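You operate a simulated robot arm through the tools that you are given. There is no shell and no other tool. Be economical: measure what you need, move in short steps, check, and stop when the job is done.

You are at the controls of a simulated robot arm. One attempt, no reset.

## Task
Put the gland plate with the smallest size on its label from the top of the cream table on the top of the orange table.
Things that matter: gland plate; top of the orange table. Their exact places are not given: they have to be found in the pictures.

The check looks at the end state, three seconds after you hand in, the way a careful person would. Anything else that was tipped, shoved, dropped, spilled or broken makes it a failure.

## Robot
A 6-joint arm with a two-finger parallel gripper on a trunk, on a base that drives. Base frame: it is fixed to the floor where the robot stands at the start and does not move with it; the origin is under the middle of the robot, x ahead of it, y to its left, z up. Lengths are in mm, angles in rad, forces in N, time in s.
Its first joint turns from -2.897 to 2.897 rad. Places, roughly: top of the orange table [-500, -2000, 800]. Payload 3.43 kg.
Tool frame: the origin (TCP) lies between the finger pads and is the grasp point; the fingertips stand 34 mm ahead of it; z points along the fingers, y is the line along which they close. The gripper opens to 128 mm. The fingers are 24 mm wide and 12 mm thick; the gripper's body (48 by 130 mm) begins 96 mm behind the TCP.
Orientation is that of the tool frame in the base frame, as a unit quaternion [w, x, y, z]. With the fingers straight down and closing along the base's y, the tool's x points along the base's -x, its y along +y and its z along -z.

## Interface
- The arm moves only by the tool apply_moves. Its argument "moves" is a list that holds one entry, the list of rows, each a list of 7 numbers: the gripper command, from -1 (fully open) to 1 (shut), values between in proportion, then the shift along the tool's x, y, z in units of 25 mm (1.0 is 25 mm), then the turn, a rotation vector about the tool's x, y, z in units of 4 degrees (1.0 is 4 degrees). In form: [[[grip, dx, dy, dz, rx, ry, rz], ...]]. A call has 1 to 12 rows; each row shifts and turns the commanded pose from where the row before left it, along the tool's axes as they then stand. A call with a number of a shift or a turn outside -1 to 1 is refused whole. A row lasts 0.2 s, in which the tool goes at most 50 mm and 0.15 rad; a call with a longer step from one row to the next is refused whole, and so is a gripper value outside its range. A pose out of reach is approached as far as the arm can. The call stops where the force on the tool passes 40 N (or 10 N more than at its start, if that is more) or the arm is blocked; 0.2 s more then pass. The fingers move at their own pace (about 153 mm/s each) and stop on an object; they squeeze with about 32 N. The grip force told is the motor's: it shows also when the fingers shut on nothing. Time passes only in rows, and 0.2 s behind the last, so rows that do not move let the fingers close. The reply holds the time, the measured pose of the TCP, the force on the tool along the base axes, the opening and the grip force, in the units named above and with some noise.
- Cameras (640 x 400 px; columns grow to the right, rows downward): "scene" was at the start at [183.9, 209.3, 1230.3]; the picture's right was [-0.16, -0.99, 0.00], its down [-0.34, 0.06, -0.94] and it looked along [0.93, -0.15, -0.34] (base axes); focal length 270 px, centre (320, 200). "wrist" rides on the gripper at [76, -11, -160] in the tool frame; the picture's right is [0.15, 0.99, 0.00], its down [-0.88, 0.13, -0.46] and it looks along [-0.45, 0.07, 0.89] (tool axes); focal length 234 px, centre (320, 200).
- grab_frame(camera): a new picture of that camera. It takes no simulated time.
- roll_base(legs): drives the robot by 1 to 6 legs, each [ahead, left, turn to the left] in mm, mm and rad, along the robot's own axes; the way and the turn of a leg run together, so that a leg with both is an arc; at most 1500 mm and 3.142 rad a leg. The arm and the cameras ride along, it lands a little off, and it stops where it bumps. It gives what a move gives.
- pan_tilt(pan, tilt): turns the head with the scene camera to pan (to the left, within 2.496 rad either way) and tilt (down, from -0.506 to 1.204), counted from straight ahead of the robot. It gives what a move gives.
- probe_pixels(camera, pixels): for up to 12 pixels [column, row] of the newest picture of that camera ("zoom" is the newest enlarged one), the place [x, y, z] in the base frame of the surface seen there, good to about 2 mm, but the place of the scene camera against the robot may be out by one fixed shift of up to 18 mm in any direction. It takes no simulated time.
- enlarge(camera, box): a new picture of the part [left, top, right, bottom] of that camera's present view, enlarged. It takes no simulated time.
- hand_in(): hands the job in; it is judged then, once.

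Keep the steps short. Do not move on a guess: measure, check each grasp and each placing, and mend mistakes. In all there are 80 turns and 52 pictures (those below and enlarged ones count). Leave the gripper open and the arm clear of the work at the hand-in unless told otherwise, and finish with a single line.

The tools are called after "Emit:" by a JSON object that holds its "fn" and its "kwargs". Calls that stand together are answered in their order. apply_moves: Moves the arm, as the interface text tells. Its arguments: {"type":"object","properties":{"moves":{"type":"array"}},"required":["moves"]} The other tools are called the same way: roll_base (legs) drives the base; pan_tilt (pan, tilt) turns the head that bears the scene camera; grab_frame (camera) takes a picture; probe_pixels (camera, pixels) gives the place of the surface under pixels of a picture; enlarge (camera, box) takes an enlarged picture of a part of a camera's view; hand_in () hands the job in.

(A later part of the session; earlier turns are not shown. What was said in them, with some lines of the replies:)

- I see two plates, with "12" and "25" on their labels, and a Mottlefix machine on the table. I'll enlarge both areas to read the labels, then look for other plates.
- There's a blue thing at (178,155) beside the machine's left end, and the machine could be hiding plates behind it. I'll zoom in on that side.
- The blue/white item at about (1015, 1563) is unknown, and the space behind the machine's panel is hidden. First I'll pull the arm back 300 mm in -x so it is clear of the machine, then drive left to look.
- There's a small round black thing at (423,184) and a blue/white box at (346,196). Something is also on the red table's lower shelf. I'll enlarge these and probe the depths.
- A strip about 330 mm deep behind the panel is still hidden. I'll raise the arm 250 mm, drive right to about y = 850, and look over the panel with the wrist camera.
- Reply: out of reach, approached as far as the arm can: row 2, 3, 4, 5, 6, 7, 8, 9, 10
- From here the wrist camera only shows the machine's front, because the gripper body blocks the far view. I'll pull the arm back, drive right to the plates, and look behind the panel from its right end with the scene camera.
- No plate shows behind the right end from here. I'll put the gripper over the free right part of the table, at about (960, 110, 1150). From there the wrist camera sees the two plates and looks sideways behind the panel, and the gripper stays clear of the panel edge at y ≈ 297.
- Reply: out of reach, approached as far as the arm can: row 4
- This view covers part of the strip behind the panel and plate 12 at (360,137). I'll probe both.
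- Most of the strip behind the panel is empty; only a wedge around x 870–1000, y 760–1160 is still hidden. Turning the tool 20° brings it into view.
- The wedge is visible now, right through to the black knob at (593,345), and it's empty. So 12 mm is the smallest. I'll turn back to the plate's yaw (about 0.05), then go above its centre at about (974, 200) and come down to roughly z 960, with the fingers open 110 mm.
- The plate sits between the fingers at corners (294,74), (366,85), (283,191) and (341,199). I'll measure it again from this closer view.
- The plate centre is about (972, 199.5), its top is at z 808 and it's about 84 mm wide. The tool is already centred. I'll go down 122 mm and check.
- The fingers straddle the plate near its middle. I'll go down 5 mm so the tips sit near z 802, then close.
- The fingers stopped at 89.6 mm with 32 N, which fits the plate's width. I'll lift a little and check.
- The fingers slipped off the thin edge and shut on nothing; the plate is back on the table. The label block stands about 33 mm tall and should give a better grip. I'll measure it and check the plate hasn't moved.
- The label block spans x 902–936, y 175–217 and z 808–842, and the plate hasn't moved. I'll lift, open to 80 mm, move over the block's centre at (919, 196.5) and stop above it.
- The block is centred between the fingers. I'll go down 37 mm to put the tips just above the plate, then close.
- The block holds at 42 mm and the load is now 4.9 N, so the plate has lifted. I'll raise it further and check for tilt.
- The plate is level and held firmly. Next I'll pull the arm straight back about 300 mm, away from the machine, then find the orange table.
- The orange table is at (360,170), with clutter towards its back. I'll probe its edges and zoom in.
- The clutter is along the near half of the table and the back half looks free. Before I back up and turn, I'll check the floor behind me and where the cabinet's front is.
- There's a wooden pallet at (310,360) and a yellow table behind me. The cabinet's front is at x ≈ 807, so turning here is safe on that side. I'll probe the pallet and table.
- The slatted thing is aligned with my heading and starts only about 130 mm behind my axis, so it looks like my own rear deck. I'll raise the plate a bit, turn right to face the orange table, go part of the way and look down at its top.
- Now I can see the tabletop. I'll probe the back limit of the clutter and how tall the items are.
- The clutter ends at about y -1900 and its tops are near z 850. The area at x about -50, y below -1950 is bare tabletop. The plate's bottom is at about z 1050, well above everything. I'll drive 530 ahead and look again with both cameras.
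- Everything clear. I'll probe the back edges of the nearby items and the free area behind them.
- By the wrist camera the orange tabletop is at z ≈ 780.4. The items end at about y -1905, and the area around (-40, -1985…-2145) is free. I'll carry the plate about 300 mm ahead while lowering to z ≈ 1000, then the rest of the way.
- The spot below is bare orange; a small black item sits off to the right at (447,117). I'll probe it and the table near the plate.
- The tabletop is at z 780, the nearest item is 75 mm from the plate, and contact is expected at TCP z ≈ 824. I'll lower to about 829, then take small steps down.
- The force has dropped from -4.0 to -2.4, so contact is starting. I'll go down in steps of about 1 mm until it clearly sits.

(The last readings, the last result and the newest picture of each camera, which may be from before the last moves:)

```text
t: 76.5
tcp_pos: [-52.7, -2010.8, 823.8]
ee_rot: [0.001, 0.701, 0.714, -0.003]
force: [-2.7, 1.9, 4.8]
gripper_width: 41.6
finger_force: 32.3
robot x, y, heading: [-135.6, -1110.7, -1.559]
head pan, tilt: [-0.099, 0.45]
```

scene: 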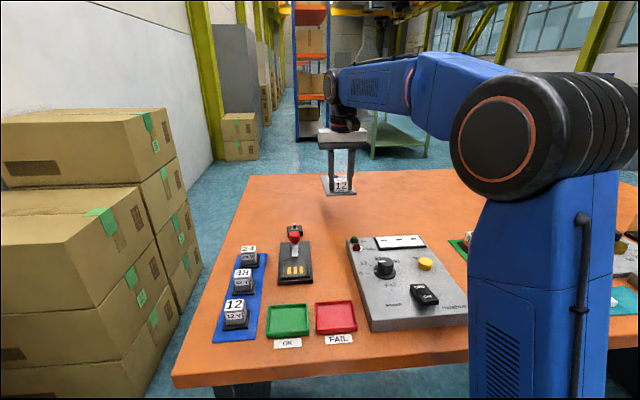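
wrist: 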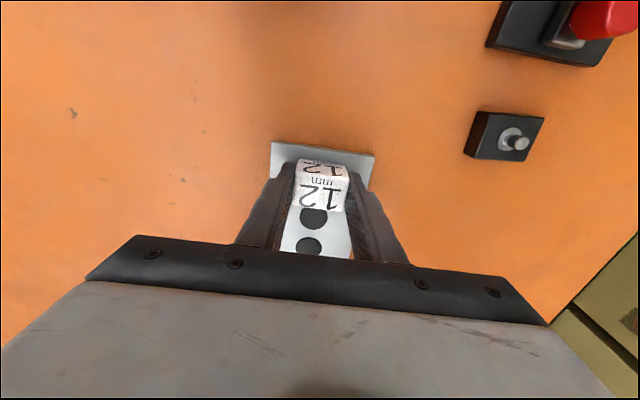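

The force is now +4.8 N upward, so the plate rests on the table. I'll open to about 85 mm, then rise straight up.

Emit:
{"fn": "apply_moves", "kwargs": {"moves": [[[0.2, 0, 0, 0, 0, 0, 0], [-0.33, 0, 0, 0, 0, 0, 0], [-0.33, 0, 0, 0, 0, 0, 0], [-0.33, 0, 0, -0.5, 0, 0, 0], [-0.33, 0, 0, -1, 0, 0, 0], [-0.33, 0, 0, -1, 0, 0, 0], [-0.33, 0, 0, -1, 0, 0, 0], [-0.33, 0, 0, -1, 0, 0, 0], [-0.33, 0, 0, -1, 0, 0, 0]]]}}

Emit:
{"fn": "grab_frame", "kwargs": {"camera": "wrist"}}

```text
t: 78.5
tcp_pos: [-50.6, -2009.0, 960.6]
ee_rot: [0.0, 0.7, 0.714, -0.002]
force: [-0.1, -1.0, -0.4]
gripper_width: 85.0
finger_force: 0.0
robot x, y, heading: [-136.1, -1110.6, -1.566]
head pan, tilt: [-0.099, 0.45]
```

```text
19 pictures are left
```

wrist: 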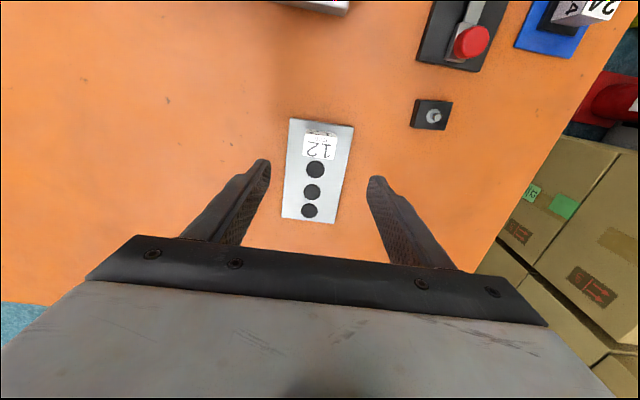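

The plate lies flat on the orange table. I'll raise and pull back the arm with the gripper fully open, then check with the scene camera.

Emit:
{"fn": "apply_moves", "kwargs": {"moves": [[[-1, 0.3, 0, -1, 0, 0, 0], [-1, 0.6, 0, -1, 0, 0, 0], [-1, 1, 0, -1, 0, 0, 0], [-1, 1, 0, -0.5, 0, 0, 0], [-1, 1, 0, 0, 0, 0, 0], [-1, 1, 0, 0, 0, 0, 0], [-1, 1, 0, 0, 0, 0, 0], [-1, 1, 0, 0, 0, 0, 0], [-1, 1, 0, 0, 0, 0, 0], [-1, 1, 0, 0, 0, 0, 0], [-1, 1, 0, 0, 0, 0, 0], [-1, 1, 0, 0, 0, 0, 0]]]}}

Emit:
{"fn": "roll_base", "kwargs": {"legs": [[-250, 0, 0]]}}

Emit:
{"fn": "grab_frame", "kwargs": {"camera": "scene"}}

```text
t: 81.1
tcp_pos: [-58.4, -1738.5, 1048.0]
ee_rot: [0.0, 0.7, 0.714, -0.002]
force: [0.3, -0.1, -0.5]
gripper_width: 128.2
finger_force: 0.1
robot x, y, heading: [-134.0, -1108.8, -1.562]
head pan, tilt: [-0.099, 0.45]
```

```text
t: 83.0
tcp_pos: [-61.0, -1483.9, 1048.8]
ee_rot: [0.001, 0.7, 0.715, -0.002]
force: [-0.6, 0.0, -0.6]
gripper_width: 127.9
finger_force: 0.0
robot x, y, heading: [-138.1, -850.9, -1.562]
head pan, tilt: [-0.099, 0.45]
```

```text
18 pictures are left
```

scene: 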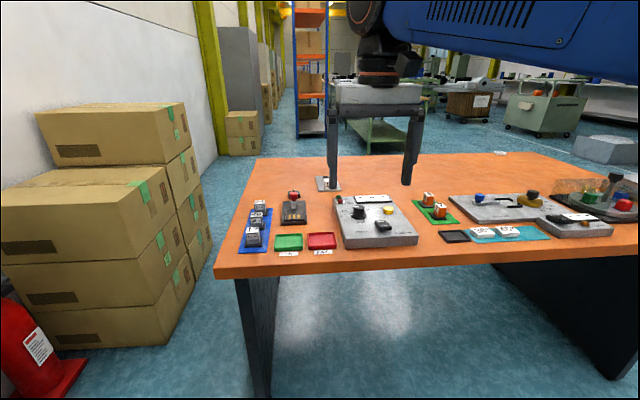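

The plate is flat on the orange table, nothing else was disturbed, and the arm is clear with the gripper open. I'm handing in.

Emit:
{"fn": "hand_in", "kwargs": {}}

```text
The job is handed in.
```

The 12 mm gland plate, the smallest on the cream table, is now lying flat on the orange table, and the job is handed in.
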